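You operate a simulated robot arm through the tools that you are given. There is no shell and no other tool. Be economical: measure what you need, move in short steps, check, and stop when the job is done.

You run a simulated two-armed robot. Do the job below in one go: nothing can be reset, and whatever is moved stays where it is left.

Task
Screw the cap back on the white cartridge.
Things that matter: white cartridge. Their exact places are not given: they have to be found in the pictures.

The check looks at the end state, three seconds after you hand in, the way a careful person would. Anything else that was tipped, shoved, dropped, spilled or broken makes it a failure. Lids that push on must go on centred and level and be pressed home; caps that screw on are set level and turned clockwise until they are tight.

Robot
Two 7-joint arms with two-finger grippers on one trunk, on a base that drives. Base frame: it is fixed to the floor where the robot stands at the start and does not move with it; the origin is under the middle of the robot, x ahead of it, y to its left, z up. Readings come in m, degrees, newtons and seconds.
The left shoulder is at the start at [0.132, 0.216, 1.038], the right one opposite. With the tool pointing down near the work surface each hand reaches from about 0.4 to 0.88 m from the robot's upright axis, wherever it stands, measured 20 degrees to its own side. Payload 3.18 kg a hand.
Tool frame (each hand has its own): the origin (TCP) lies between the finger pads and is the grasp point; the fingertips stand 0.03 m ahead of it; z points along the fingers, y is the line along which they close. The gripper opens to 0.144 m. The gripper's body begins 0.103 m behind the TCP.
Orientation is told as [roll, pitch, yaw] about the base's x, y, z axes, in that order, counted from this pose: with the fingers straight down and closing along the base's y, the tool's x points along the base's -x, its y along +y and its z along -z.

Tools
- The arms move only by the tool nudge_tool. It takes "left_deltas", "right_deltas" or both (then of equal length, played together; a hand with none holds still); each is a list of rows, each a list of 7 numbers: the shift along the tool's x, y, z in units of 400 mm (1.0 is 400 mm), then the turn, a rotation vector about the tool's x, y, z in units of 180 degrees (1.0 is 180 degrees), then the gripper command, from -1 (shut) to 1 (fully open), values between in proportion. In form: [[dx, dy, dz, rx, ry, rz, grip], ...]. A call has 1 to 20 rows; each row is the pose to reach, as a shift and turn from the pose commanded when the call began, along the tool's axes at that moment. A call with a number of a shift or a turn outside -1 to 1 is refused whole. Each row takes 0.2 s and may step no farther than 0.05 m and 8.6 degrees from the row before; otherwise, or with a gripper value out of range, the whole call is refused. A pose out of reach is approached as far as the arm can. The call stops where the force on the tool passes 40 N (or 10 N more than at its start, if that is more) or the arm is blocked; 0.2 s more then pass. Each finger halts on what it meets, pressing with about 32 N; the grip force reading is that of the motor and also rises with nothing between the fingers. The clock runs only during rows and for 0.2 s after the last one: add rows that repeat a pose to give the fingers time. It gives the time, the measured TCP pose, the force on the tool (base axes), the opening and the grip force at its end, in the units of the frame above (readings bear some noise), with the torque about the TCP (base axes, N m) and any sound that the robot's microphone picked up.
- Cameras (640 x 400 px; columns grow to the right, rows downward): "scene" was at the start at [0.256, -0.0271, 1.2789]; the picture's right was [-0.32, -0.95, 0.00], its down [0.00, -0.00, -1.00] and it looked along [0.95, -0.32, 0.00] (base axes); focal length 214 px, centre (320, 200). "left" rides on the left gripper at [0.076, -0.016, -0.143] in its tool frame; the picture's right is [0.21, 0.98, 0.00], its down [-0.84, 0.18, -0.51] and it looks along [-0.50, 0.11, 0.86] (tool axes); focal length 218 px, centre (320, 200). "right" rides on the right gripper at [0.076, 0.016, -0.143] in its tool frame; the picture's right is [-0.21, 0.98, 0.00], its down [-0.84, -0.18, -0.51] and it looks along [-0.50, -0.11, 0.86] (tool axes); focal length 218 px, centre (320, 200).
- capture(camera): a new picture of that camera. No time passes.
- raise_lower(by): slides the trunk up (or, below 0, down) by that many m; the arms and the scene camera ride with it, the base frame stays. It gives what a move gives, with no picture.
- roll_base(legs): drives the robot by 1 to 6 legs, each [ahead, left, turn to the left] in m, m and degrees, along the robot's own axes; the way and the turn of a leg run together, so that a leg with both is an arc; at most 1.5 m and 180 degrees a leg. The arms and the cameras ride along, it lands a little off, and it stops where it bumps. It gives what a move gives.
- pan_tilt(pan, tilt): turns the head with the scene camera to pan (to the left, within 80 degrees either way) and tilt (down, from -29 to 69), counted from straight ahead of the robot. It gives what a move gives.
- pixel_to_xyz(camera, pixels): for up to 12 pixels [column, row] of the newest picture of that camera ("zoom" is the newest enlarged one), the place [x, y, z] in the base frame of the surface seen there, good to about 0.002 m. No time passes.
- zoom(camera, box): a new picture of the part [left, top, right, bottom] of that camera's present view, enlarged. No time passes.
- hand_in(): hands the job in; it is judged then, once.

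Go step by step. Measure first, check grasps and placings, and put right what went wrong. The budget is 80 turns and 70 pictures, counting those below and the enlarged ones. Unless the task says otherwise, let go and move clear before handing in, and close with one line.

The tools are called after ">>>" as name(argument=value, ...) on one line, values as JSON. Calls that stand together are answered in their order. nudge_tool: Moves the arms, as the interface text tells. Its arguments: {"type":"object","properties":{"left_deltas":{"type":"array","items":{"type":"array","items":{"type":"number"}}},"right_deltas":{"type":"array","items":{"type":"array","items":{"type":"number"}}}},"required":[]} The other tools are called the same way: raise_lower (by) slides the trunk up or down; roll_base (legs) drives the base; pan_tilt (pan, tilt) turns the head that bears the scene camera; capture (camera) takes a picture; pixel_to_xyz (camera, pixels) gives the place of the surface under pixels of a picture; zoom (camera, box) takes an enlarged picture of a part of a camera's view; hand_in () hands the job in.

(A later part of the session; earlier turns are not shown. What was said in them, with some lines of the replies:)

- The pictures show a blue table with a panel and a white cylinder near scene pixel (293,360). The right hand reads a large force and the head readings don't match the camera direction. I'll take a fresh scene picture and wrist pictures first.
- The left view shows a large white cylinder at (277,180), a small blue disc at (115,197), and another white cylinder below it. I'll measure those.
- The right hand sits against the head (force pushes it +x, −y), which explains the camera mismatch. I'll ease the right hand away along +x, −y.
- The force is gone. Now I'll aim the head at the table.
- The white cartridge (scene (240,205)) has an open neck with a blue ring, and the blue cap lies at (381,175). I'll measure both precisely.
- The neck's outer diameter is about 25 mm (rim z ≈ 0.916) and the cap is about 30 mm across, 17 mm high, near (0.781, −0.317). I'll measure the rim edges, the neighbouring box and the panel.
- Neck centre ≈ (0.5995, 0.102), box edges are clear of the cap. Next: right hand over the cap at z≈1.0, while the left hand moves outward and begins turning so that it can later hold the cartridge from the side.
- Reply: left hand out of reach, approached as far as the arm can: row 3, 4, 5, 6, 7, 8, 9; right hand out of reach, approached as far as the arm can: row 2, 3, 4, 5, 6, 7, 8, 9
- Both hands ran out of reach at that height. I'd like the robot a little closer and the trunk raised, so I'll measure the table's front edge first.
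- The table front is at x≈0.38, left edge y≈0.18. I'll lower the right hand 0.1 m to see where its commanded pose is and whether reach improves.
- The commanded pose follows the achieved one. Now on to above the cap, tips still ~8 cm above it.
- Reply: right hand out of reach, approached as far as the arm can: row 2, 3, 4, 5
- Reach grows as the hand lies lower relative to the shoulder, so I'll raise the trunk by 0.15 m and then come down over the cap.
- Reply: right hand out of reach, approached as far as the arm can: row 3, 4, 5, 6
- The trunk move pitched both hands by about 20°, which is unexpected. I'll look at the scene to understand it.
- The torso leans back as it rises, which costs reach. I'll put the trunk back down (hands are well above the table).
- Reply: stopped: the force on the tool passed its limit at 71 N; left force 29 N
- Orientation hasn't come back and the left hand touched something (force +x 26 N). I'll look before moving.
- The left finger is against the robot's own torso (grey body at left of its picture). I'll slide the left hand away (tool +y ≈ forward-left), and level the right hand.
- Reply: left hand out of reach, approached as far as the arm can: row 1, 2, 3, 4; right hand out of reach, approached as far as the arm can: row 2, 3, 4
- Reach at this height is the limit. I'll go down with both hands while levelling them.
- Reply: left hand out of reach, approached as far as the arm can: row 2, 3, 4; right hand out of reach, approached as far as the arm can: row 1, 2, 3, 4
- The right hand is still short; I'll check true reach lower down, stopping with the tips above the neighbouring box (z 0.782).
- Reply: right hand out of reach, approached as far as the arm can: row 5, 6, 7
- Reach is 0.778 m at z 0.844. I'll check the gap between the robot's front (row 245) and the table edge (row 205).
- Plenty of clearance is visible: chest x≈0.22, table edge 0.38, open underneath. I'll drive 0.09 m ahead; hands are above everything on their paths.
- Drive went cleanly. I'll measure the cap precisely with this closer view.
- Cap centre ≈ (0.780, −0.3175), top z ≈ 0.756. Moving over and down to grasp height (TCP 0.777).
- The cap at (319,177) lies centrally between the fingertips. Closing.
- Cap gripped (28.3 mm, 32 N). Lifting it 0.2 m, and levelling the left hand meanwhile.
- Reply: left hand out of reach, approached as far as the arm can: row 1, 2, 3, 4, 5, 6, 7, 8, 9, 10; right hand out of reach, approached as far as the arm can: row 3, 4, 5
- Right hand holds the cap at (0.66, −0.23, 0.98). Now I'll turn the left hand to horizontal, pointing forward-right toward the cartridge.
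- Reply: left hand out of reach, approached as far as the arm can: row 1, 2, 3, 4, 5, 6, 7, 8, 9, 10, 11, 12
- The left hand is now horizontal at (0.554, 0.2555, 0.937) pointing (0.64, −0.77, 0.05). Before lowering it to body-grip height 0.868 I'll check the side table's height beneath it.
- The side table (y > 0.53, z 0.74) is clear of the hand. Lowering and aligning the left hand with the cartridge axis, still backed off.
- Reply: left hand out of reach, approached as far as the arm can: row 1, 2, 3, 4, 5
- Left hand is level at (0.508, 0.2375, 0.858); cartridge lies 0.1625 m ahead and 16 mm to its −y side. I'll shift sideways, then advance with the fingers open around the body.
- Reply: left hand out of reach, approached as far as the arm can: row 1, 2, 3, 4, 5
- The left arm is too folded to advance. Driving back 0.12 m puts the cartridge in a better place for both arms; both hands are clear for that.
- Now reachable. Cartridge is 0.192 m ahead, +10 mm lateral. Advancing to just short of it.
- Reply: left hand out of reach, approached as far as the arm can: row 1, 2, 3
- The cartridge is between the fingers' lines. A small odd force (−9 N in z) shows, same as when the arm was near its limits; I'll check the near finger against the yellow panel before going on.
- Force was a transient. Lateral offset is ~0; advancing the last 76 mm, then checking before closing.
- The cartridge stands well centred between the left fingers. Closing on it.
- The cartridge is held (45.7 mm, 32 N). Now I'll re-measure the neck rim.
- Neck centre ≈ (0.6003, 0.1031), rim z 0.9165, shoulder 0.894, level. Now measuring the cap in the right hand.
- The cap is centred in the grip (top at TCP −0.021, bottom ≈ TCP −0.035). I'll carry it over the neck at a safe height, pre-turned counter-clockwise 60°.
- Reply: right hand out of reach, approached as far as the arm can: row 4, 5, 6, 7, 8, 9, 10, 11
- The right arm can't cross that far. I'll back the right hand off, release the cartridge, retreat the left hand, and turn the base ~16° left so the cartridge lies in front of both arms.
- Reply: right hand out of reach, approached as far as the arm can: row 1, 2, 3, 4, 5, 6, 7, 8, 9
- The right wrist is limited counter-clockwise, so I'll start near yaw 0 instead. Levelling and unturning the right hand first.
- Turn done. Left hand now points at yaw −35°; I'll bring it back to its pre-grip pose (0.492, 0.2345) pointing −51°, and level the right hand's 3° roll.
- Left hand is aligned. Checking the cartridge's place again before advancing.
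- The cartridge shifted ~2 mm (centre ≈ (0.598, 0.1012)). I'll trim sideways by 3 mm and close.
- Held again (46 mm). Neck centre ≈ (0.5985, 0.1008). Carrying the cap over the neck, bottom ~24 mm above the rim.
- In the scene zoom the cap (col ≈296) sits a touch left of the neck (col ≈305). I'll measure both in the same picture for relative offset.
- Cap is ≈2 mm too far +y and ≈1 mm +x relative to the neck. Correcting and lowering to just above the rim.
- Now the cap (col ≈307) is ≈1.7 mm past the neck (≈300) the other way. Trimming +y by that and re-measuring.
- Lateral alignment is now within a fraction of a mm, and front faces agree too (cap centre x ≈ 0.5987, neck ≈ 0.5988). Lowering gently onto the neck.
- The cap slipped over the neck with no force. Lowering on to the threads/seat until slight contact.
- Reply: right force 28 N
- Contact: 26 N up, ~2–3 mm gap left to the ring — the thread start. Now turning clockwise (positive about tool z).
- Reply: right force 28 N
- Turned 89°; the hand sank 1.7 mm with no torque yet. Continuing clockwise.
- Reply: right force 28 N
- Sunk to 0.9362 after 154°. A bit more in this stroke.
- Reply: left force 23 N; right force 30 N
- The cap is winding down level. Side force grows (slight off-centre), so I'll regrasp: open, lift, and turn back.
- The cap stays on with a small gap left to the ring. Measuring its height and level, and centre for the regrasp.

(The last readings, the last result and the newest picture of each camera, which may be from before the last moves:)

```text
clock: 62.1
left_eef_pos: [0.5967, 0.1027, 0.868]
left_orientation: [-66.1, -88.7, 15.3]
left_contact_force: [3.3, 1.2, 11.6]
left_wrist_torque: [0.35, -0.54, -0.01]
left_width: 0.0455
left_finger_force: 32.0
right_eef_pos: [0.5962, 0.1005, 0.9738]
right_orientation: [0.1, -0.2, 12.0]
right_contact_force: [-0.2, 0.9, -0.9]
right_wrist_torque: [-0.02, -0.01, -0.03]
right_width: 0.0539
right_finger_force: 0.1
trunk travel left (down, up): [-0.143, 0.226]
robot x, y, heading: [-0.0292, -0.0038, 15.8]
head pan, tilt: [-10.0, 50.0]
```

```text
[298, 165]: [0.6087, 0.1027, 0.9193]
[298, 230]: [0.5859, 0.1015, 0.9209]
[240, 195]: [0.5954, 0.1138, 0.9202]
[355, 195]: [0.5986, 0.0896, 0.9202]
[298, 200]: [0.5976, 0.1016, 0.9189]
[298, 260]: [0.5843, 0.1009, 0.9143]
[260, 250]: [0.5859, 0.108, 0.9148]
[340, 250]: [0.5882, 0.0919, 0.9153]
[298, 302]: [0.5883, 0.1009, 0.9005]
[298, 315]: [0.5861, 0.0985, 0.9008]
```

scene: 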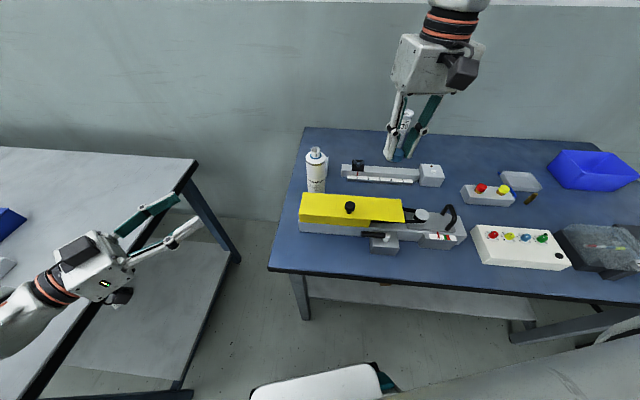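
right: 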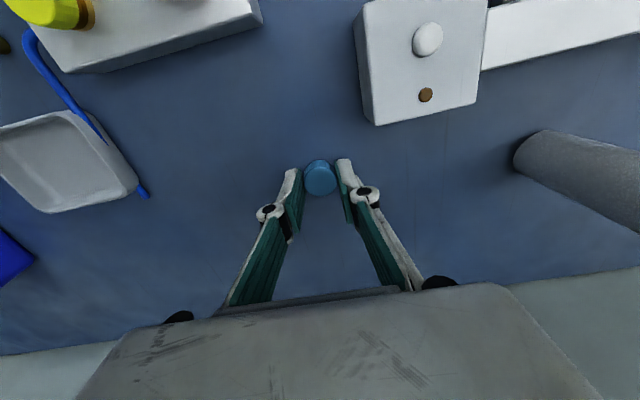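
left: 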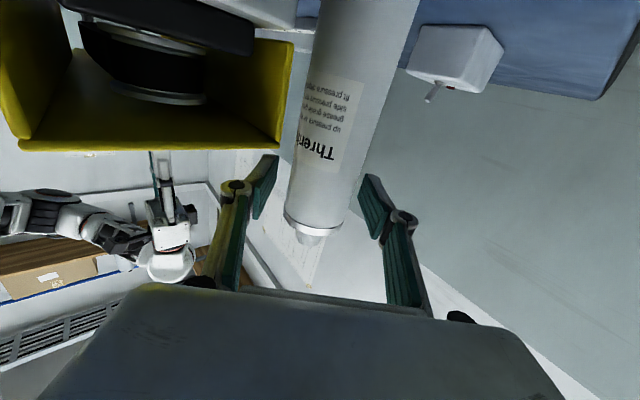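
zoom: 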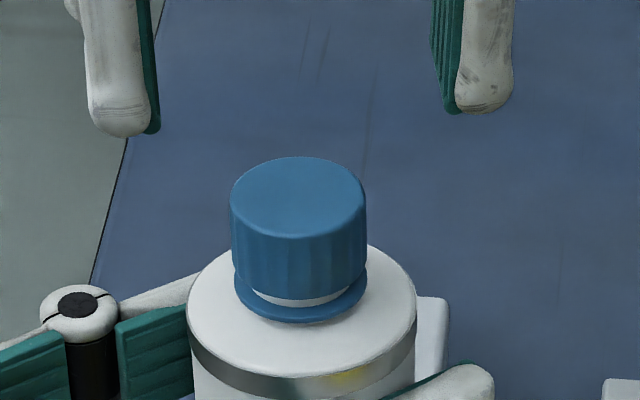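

Cap top is level at z 0.920, centre ≈ (0.598, 0.101). Regrasping it and turning further.

>>> nudge_tool(right_deltas=[[-0.0045, 0.001, 0, 0, 0, 0, -0.25], [-0.0045, 0.001, 0.05, 0, 0, 0, -0.25], [-0.0045, 0.001, 0.09, 0, 0, 0, -0.25], [-0.0045, 0.001, 0.09, 0, 0, 0, -0.45], [-0.0045, 0.001, 0.09, 0, 0, 0, -1], [-0.0045, 0.001, 0.09, 0, 0, 0, -1], [-0.0045, 0.001, 0.09, 0, 0, 0, -1]])

>>> nudge_tool(right_deltas=[[0, 0, 0.006, 0, 0, 0, -1], [0, 0, 0.006, 0, 0, 0.045, -1], [0, 0, 0.006, 0, 0, 0.09, -1], [0, 0, 0.006, 0, 0, 0.135, -1], [0, 0, 0.006, 0, 0, 0.18, -1], [0, 0, 0.006, 0, 0, 0.225, -1], [0, 0, 0.006, 0, 0, 0.27, -1], [0, 0, 0.006, 0, 0, 0.315, -1], [0, 0, 0.006, 0, 0, 0.36, -1], [0, 0, 0.006, 0, 0, 0.405, -1], [0, 0, 0.006, 0, 0, 0.45, -1], [0, 0, 0.006, 0, 0, 0.495, -1]])

```text
clock: 63.8
left_eef_pos: [0.5967, 0.1013, 0.8681]
left_orientation: [-65.8, -88.6, 15.0]
left_contact_force: [-0.3, 4.3, 11.0]
left_wrist_torque: [0.16, -0.3, -0.01]
left_width: 0.0455
left_finger_force: 31.6
right_eef_pos: [0.5989, 0.1021, 0.9374]
right_orientation: [0.0, -0.2, 11.9]
right_contact_force: [0.7, -3.2, 0.8]
right_wrist_torque: [-0.09, 0.0, 0.0]
right_width: 0.0282
right_finger_force: 31.8
trunk travel left (down, up): [-0.143, 0.226]
robot x, y, heading: [-0.0314, -0.0008, 16.0]
head pan, tilt: [-10.0, 50.0]
```

```text
clock: 66.3
left_eef_pos: [0.5964, 0.1023, 0.8682]
left_orientation: [-64.7, -88.6, 13.9]
left_contact_force: [-1.7, 12.3, 3.7]
left_wrist_torque: [0.06, 0.23, -0.06]
left_width: 0.0453
left_finger_force: 31.6
right_eef_pos: [0.5972, 0.1003, 0.9349]
right_orientation: [0.2, 0.1, -77.3]
right_contact_force: [-0.1, -14.2, 10.1]
right_wrist_torque: [-1.05, -0.24, 0.09]
right_width: 0.0282
right_finger_force: 32.1
trunk travel left (down, up): [-0.143, 0.226]
robot x, y, heading: [-0.0315, 0.0006, 15.8]
head pan, tilt: [-10.0, 50.0]
```

Still turning freely and descending (0.9349). Continue the stroke.

>>> nudge_tool(right_deltas=[[0, 0, 0.003, 0, 0, 0.045, -1], [0, 0, 0.003, 0, 0, 0.09, -1], [0, 0, 0.003, 0, 0, 0.135, -1], [0, 0, 0.003, 0, 0, 0.18, -1], [0, 0, 0.003, 0, 0, 0.225, -1], [0, 0, 0.003, 0, 0, 0.27, -1], [0, 0, 0.003, 0, 0, 0.315, -1], [0, 0, 0.003, 0, 0, 0.36, -1], [0, 0, 0.003, 0, 0, 0.405, -1], [0, 0, 0.003, 0, 0, 0.45, -1], [0, 0, 0.003, 0, 0, 0.495, -1]])

>>> zoom(camera="scene", box=[289, 131, 345, 166])

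```text
clock: 68.8
left_eef_pos: [0.5946, 0.1007, 0.8681]
left_orientation: [-65.9, -88.7, 15.0]
left_contact_force: [-1.6, 6.1, 0.2]
left_wrist_torque: [-0.08, -0.46, -0.43]
left_width: 0.0456
left_finger_force: 31.9
right_eef_pos: [0.6016, 0.1006, 0.934]
right_orientation: [0.0, 0.4, -166.5]
right_contact_force: [2.6, -5.0, 0.0]
right_wrist_torque: [-0.21, 0.11, 0.5]
right_width: 0.0292
right_finger_force: 31.4
trunk travel left (down, up): [-0.143, 0.226]
robot x, y, heading: [-0.0281, -0.0011, 15.9]
head pan, tilt: [-10.0, 50.0]
```

```text
11.43 times, centred on (317, 148) of scene
```

zoom: 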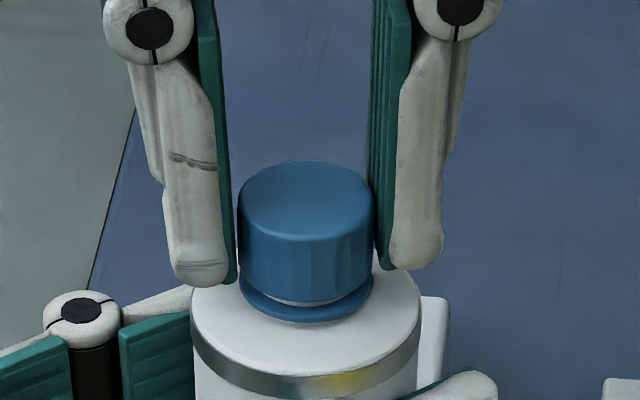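

Torque has appeared (+0.5 N·m on the right, −0.43 on the left): the cap is tightening. I'll turn another 17° to see whether it holds.

>>> nudge_tool(right_deltas=[[0, 0, 0, 0, 0, 0.045, -1], [0, 0, 0, 0, 0, 0.09, -1], [0, 0, 0, 0, 0, 0.09, -1]])

>>> zoom(camera="scene", box=[289, 131, 345, 166])

>>> pixel_to_xyz(camera="zoom", pixels=[[305, 170], [305, 230], [250, 200], [360, 200], [305, 200], [305, 312], [220, 290]])

```text
clock: 69.5
left_eef_pos: [0.5978, 0.1016, 0.8678]
left_orientation: [-64.5, -88.6, 13.8]
left_contact_force: [-9.3, 10.9, -0.1]
left_wrist_torque: [-0.55, -0.2, -0.05]
left_width: 0.0455
left_finger_force: 32.2
right_eef_pos: [0.6001, 0.1013, 0.9333]
right_orientation: [-0.1, 0.2, 177.3]
right_contact_force: [7.2, -11.4, -0.9]
right_wrist_torque: [-0.32, -0.21, 0.06]
right_width: 0.0281
right_finger_force: 31.8
trunk travel left (down, up): [-0.143, 0.226]
robot x, y, heading: [-0.0282, -0.0033, 15.6]
head pan, tilt: [-10.0, 50.0]
```

```text
11.43 times, centred on (317, 148) of scene
```

zoom: 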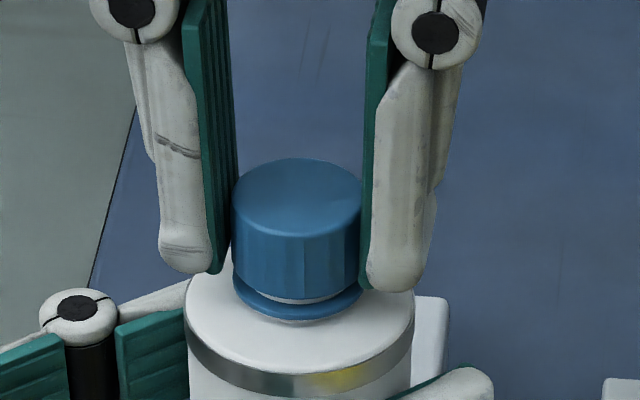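

```text
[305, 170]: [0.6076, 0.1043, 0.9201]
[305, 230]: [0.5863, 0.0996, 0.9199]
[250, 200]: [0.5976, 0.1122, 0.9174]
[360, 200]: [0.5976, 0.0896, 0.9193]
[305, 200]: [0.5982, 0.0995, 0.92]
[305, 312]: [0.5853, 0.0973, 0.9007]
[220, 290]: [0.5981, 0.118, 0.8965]
```

Torque dropped off again, so the fingers may have slipped on a tight cap or it is still turning. I'll regrasp from the start position and test with a short stroke.

>>> nudge_tool(right_deltas=[[0, 0, 0, 0, 0, 0, -0.5], [0, 0, 0, 0, 0, 0, -0.25], [0, 0, 0, 0, 0, 0, -0.25], [0, 0, -0.05, 0, 0, 0, -0.25], [0, 0, -0.1, 0, 0, 0, -0.25], [0, 0, -0.1, 0, 0, -0.045, -0.25], [0, 0, -0.1, 0, 0, -0.09, -0.25], [0, 0, -0.1, 0, 0, -0.135, -0.25], [0, 0, -0.1, 0, 0, -0.18, -0.25], [0, 0, -0.1, 0, 0, -0.225, -0.25], [0, 0, -0.1, 0, 0, -0.27, -0.25], [0, 0, -0.1, 0, 0, -0.315, -0.25], [0, 0, -0.1, 0, 0, -0.36, -0.25], [0, 0, -0.1, 0, 0, -0.405, -0.25], [0, 0, -0.1, 0, 0, -0.45, -0.25], [0, 0, -0.1, 0, 0, -0.495, -0.25], [0, 0, -0.1, 0, 0, -0.54, -0.25], [0, 0, -0.1, 0, 0, -0.54, -0.25]])

>>> zoom(camera="scene", box=[289, 131, 345, 166])

>>> pixel_to_xyz(camera="zoom", pixels=[[298, 170], [298, 230], [245, 195], [350, 195], [298, 200], [298, 260], [260, 250], [340, 250], [298, 312]])

```text
clock: 73.3
left_eef_pos: [0.5969, 0.1029, 0.8679]
left_orientation: [-64.9, -88.6, 14.1]
left_contact_force: [-1.3, 0.1, -4.4]
left_wrist_torque: [-0.01, 0.0, 0.0]
left_width: 0.0455
left_finger_force: 31.7
right_eef_pos: [0.5996, 0.1019, 0.9735]
right_orientation: [0.1, 0.1, -85.1]
right_contact_force: [-0.3, 0.3, -0.2]
right_wrist_torque: [0.02, -0.02, -0.03]
right_width: 0.054
right_finger_force: 0.1
trunk travel left (down, up): [-0.143, 0.226]
robot x, y, heading: [-0.0318, -0.0006, 15.7]
head pan, tilt: [-10.0, 50.0]
```

```text
11.43 times, centred on (317, 148) of scene
```

zoom: 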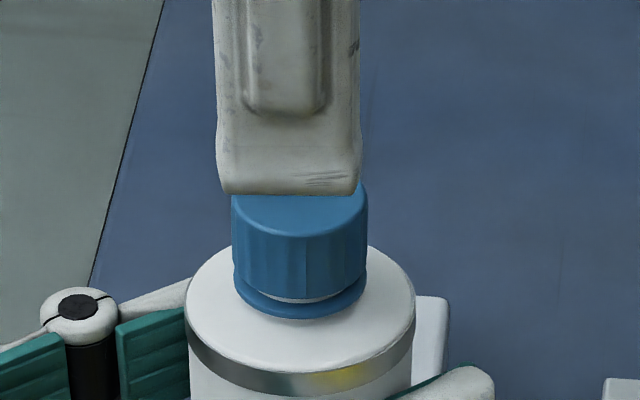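

```text
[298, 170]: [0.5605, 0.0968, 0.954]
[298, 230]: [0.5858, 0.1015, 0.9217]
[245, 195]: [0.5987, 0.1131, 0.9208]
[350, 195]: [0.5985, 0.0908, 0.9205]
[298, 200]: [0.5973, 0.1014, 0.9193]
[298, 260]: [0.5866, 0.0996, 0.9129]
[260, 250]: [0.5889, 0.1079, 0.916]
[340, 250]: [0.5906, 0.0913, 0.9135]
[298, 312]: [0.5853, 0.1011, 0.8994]
```

The gap to the ring looks ~1 mm smaller than after stroke one. I'll regrasp here (yaw −85°) and turn with only light down pressure, reading the torque.

>>> nudge_tool(right_deltas=[[0, 0, 0.04, 0, 0, 0, -0.25], [0, 0, 0.088, 0, 0, 0, -0.25], [0, 0, 0.088, 0, 0, 0, -0.45], [0, 0, 0.088, 0, 0, 0, -1], [0, 0, 0.088, 0, 0, 0, -1], [0, 0, 0.088, 0, 0, 0, -1]])

>>> nudge_tool(right_deltas=[[0, 0, 0.003, 0, 0, 0.04, -1], [0, 0, 0.003, 0, 0, 0.08, -1], [0, 0, 0.003, 0, 0, 0.12, -1]])

>>> nudge_tool(right_deltas=[[0, 0, 0.002, 0, 0, 0.04, -1], [0, 0, 0.002, 0, 0, 0.08, -1], [0, 0, 0.002, 0, 0, 0.12, -1]])

>>> nudge_tool(right_deltas=[[0, 0, 0.002, 0, 0, 0.04, -1], [0, 0, 0.002, 0, 0, 0.08, -1], [0, 0, 0.002, 0, 0, 0.12, -1]])

```text
clock: 74.8
left_eef_pos: [0.5972, 0.1019, 0.8684]
left_orientation: [-65.2, -88.5, 14.5]
left_contact_force: [-2.4, 0.1, -2.6]
left_wrist_torque: [-0.01, -0.12, -0.02]
left_width: 0.0456
left_finger_force: 31.9
right_eef_pos: [0.5993, 0.0997, 0.9386]
right_orientation: [0.1, 0.1, -85.4]
right_contact_force: [2.3, 0.2, -1.1]
right_wrist_torque: [0.01, -0.05, 0.0]
right_width: 0.029
right_finger_force: 31.7
trunk travel left (down, up): [-0.143, 0.226]
robot x, y, heading: [-0.0303, -0.0022, 15.8]
head pan, tilt: [-10.0, 50.0]
```

```text
clock: 75.5
left_eef_pos: [0.5981, 0.102, 0.8679]
left_orientation: [-64.8, -88.6, 13.9]
left_contact_force: [-0.7, -1.7, -5.3]
left_wrist_torque: [0.05, -0.2, -0.69]
left_width: 0.0455
left_finger_force: 31.7
right_eef_pos: [0.5997, 0.1013, 0.9371]
right_orientation: [0.1, 0.1, -106.9]
right_contact_force: [0.1, 0.9, 3.5]
right_wrist_torque: [-0.09, 0.03, 0.71]
right_width: 0.0282
right_finger_force: 32.1
trunk travel left (down, up): [-0.143, 0.226]
robot x, y, heading: [-0.0316, -0.002, 15.6]
head pan, tilt: [-10.0, 50.0]
```

```text
clock: 76.3
left_eef_pos: [0.5964, 0.103, 0.868]
left_orientation: [-64.7, -88.7, 13.9]
left_contact_force: [2.0, 0.4, -5.8]
left_wrist_torque: [0.0, 0.01, -0.47]
left_width: 0.0458
left_finger_force: 32.6
right_eef_pos: [0.5993, 0.1016, 0.9363]
right_orientation: [0.0, 0.1, -128.6]
right_contact_force: [-2.7, 0.4, 6.7]
right_wrist_torque: [-0.06, 0.19, 0.44]
right_width: 0.0298
right_finger_force: 32.3
trunk travel left (down, up): [-0.143, 0.226]
robot x, y, heading: [-0.0326, 0.0011, 15.5]
head pan, tilt: [-10.0, 50.0]
```

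```text
clock: 77.2
left_eef_pos: [0.598, 0.103, 0.868]
left_orientation: [-65.1, -88.6, 14.2]
left_contact_force: [2.5, -1.3, -4.4]
left_wrist_torque: [0.15, -0.07, -0.42]
left_width: 0.0455
left_finger_force: 31.8
right_eef_pos: [0.6005, 0.1017, 0.9351]
right_orientation: [0.0, 0.1, -150.1]
right_contact_force: [-1.4, 2.2, 4.1]
right_wrist_torque: [0.06, 0.15, 0.46]
right_width: 0.0283
right_finger_force: 32.2
trunk travel left (down, up): [-0.143, 0.226]
robot x, y, heading: [-0.0289, -0.0001, 15.7]
head pan, tilt: [-10.0, 50.0]
```

Torque rises at once to 0.7 N·m and the fingers slip over the flutes (width 28–30 mm): the cap is tight. Releasing the right hand, lifting and moving it clear.

>>> nudge_tool(right_deltas=[[0, 0, 0, 0, 0, 0, -0.5], [0, 0, 0, 0, 0, 0, -0.25], [0, 0, 0, 0, 0, 0, -0.25], [0, 0, -0.05, 0, 0, 0, -0.25], [0, 0, -0.1, 0, 0, 0, -0.25], [-0.04, 0.07, -0.1, 0, 0, -0.04, -0.25], [-0.08, 0.14, -0.1, 0, 0, -0.08, -0.25], [-0.12, 0.21, -0.1, 0, 0, -0.12, -0.25], [-0.16, 0.28, -0.1, 0, 0, -0.16, -0.25], [-0.2, 0.35, -0.1, 0, 0, -0.2, -0.25], [-0.25, 0.433, -0.1, 0, 0, -0.24, -0.25], [-0.25, 0.433, -0.1, 0, 0, -0.28, -0.25]])

>>> zoom(camera="scene", box=[289, 131, 345, 166])

>>> pixel_to_xyz(camera="zoom", pixels=[[298, 165], [298, 230], [245, 195], [355, 195], [298, 200], [298, 260], [298, 312]])

```text
clock: 79.8
left_eef_pos: [0.5967, 0.102, 0.8683]
left_orientation: [-65.5, -88.6, 14.8]
left_contact_force: [0.7, 0.2, -3.4]
left_wrist_torque: [0.07, 0.0, 0.0]
left_width: 0.0457
left_finger_force: 31.6
right_eef_pos: [0.5988, -0.099, 0.9747]
right_orientation: [0.1, 0.1, -99.5]
right_contact_force: [-0.5, 0.2, -0.2]
right_wrist_torque: [0.02, 0.03, -0.01]
right_width: 0.0542
right_finger_force: 0.1
trunk travel left (down, up): [-0.143, 0.226]
robot x, y, heading: [-0.0291, -0.0005, 15.7]
head pan, tilt: [-10.0, 50.0]
```

```text
11.43 times, centred on (317, 148) of scene
```

zoom: 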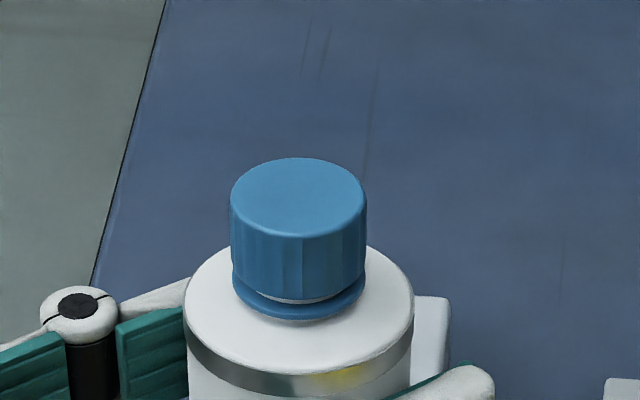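

```text
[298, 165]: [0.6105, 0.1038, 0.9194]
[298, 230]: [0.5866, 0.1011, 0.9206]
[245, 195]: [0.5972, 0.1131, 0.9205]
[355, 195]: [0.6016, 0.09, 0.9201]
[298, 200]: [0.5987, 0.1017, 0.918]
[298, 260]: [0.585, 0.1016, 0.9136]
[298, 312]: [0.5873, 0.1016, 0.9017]
```

The cap is level (top 0.919–0.9206) and its facet edge (col ≈303) hasn't moved since the previous stroke, confirming it is tight. Releasing the cartridge and retreating the left hand.

>>> nudge_tool(left_deltas=[[0, 0, 0, 0, 0, 0, -0.3], [0, 0, 0, 0, 0, 0, -0.1], [0, 0, 0, 0, 0, 0, 0.2], [0, 0, 0, 0, 0, 0, 0.2], [0, 0, -0.07, 0, 0, 0, 0.2], [0, 0, -0.15, 0, 0, 0, 0.2], [0, 0, -0.24, 0, 0, 0, 0.2], [0, 0, -0.33, 0, 0, 0, 0.2], [0, 0, -0.4, 0, 0, 0, 0.2], [0, 0, -0.4, 0, 0, 0, 0.2]])

>>> capture(camera="scene")

>>> zoom(camera="scene", box=[269, 130, 365, 190])

```text
clock: 82.0
left_eef_pos: [0.495, 0.2271, 0.8697]
left_orientation: [-66.1, -88.6, 15.2]
left_contact_force: [-0.4, 0.3, 0.1]
left_wrist_torque: [-0.02, 0.03, 0.02]
left_width: 0.0864
left_finger_force: 0.0
right_eef_pos: [0.5987, -0.0985, 0.9751]
right_orientation: [0.1, 0.1, -99.8]
right_contact_force: [0.4, -1.0, 0.1]
right_wrist_torque: [-0.03, 0.0, 0.0]
right_width: 0.0537
right_finger_force: 0.0
trunk travel left (down, up): [-0.143, 0.226]
robot x, y, heading: [-0.0301, -0.0003, 15.7]
head pan, tilt: [-10.0, 50.0]
```

```text
10 pictures are left
```

scene: 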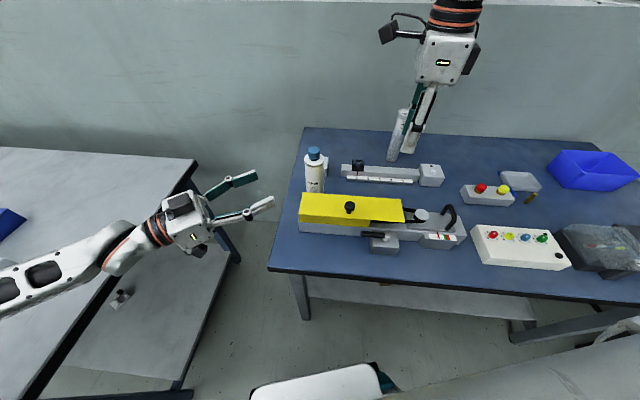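

```text
6.67 times, centred on (317, 160) of scene
```

zoom: 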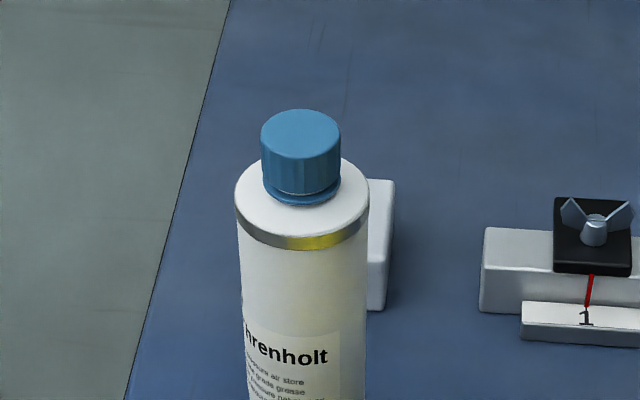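

The cartridge stands upright with the blue cap on level and tight, both hands are open and clear, and nothing else has moved. Handing in.

>>> hand_in()

```text
The job is handed in.
```

The blue cap is screwed back on the white cartridge, level and tight. Both hands are open and clear; the cartridge moved about 2 mm while I held it, and nothing else looks disturbed.
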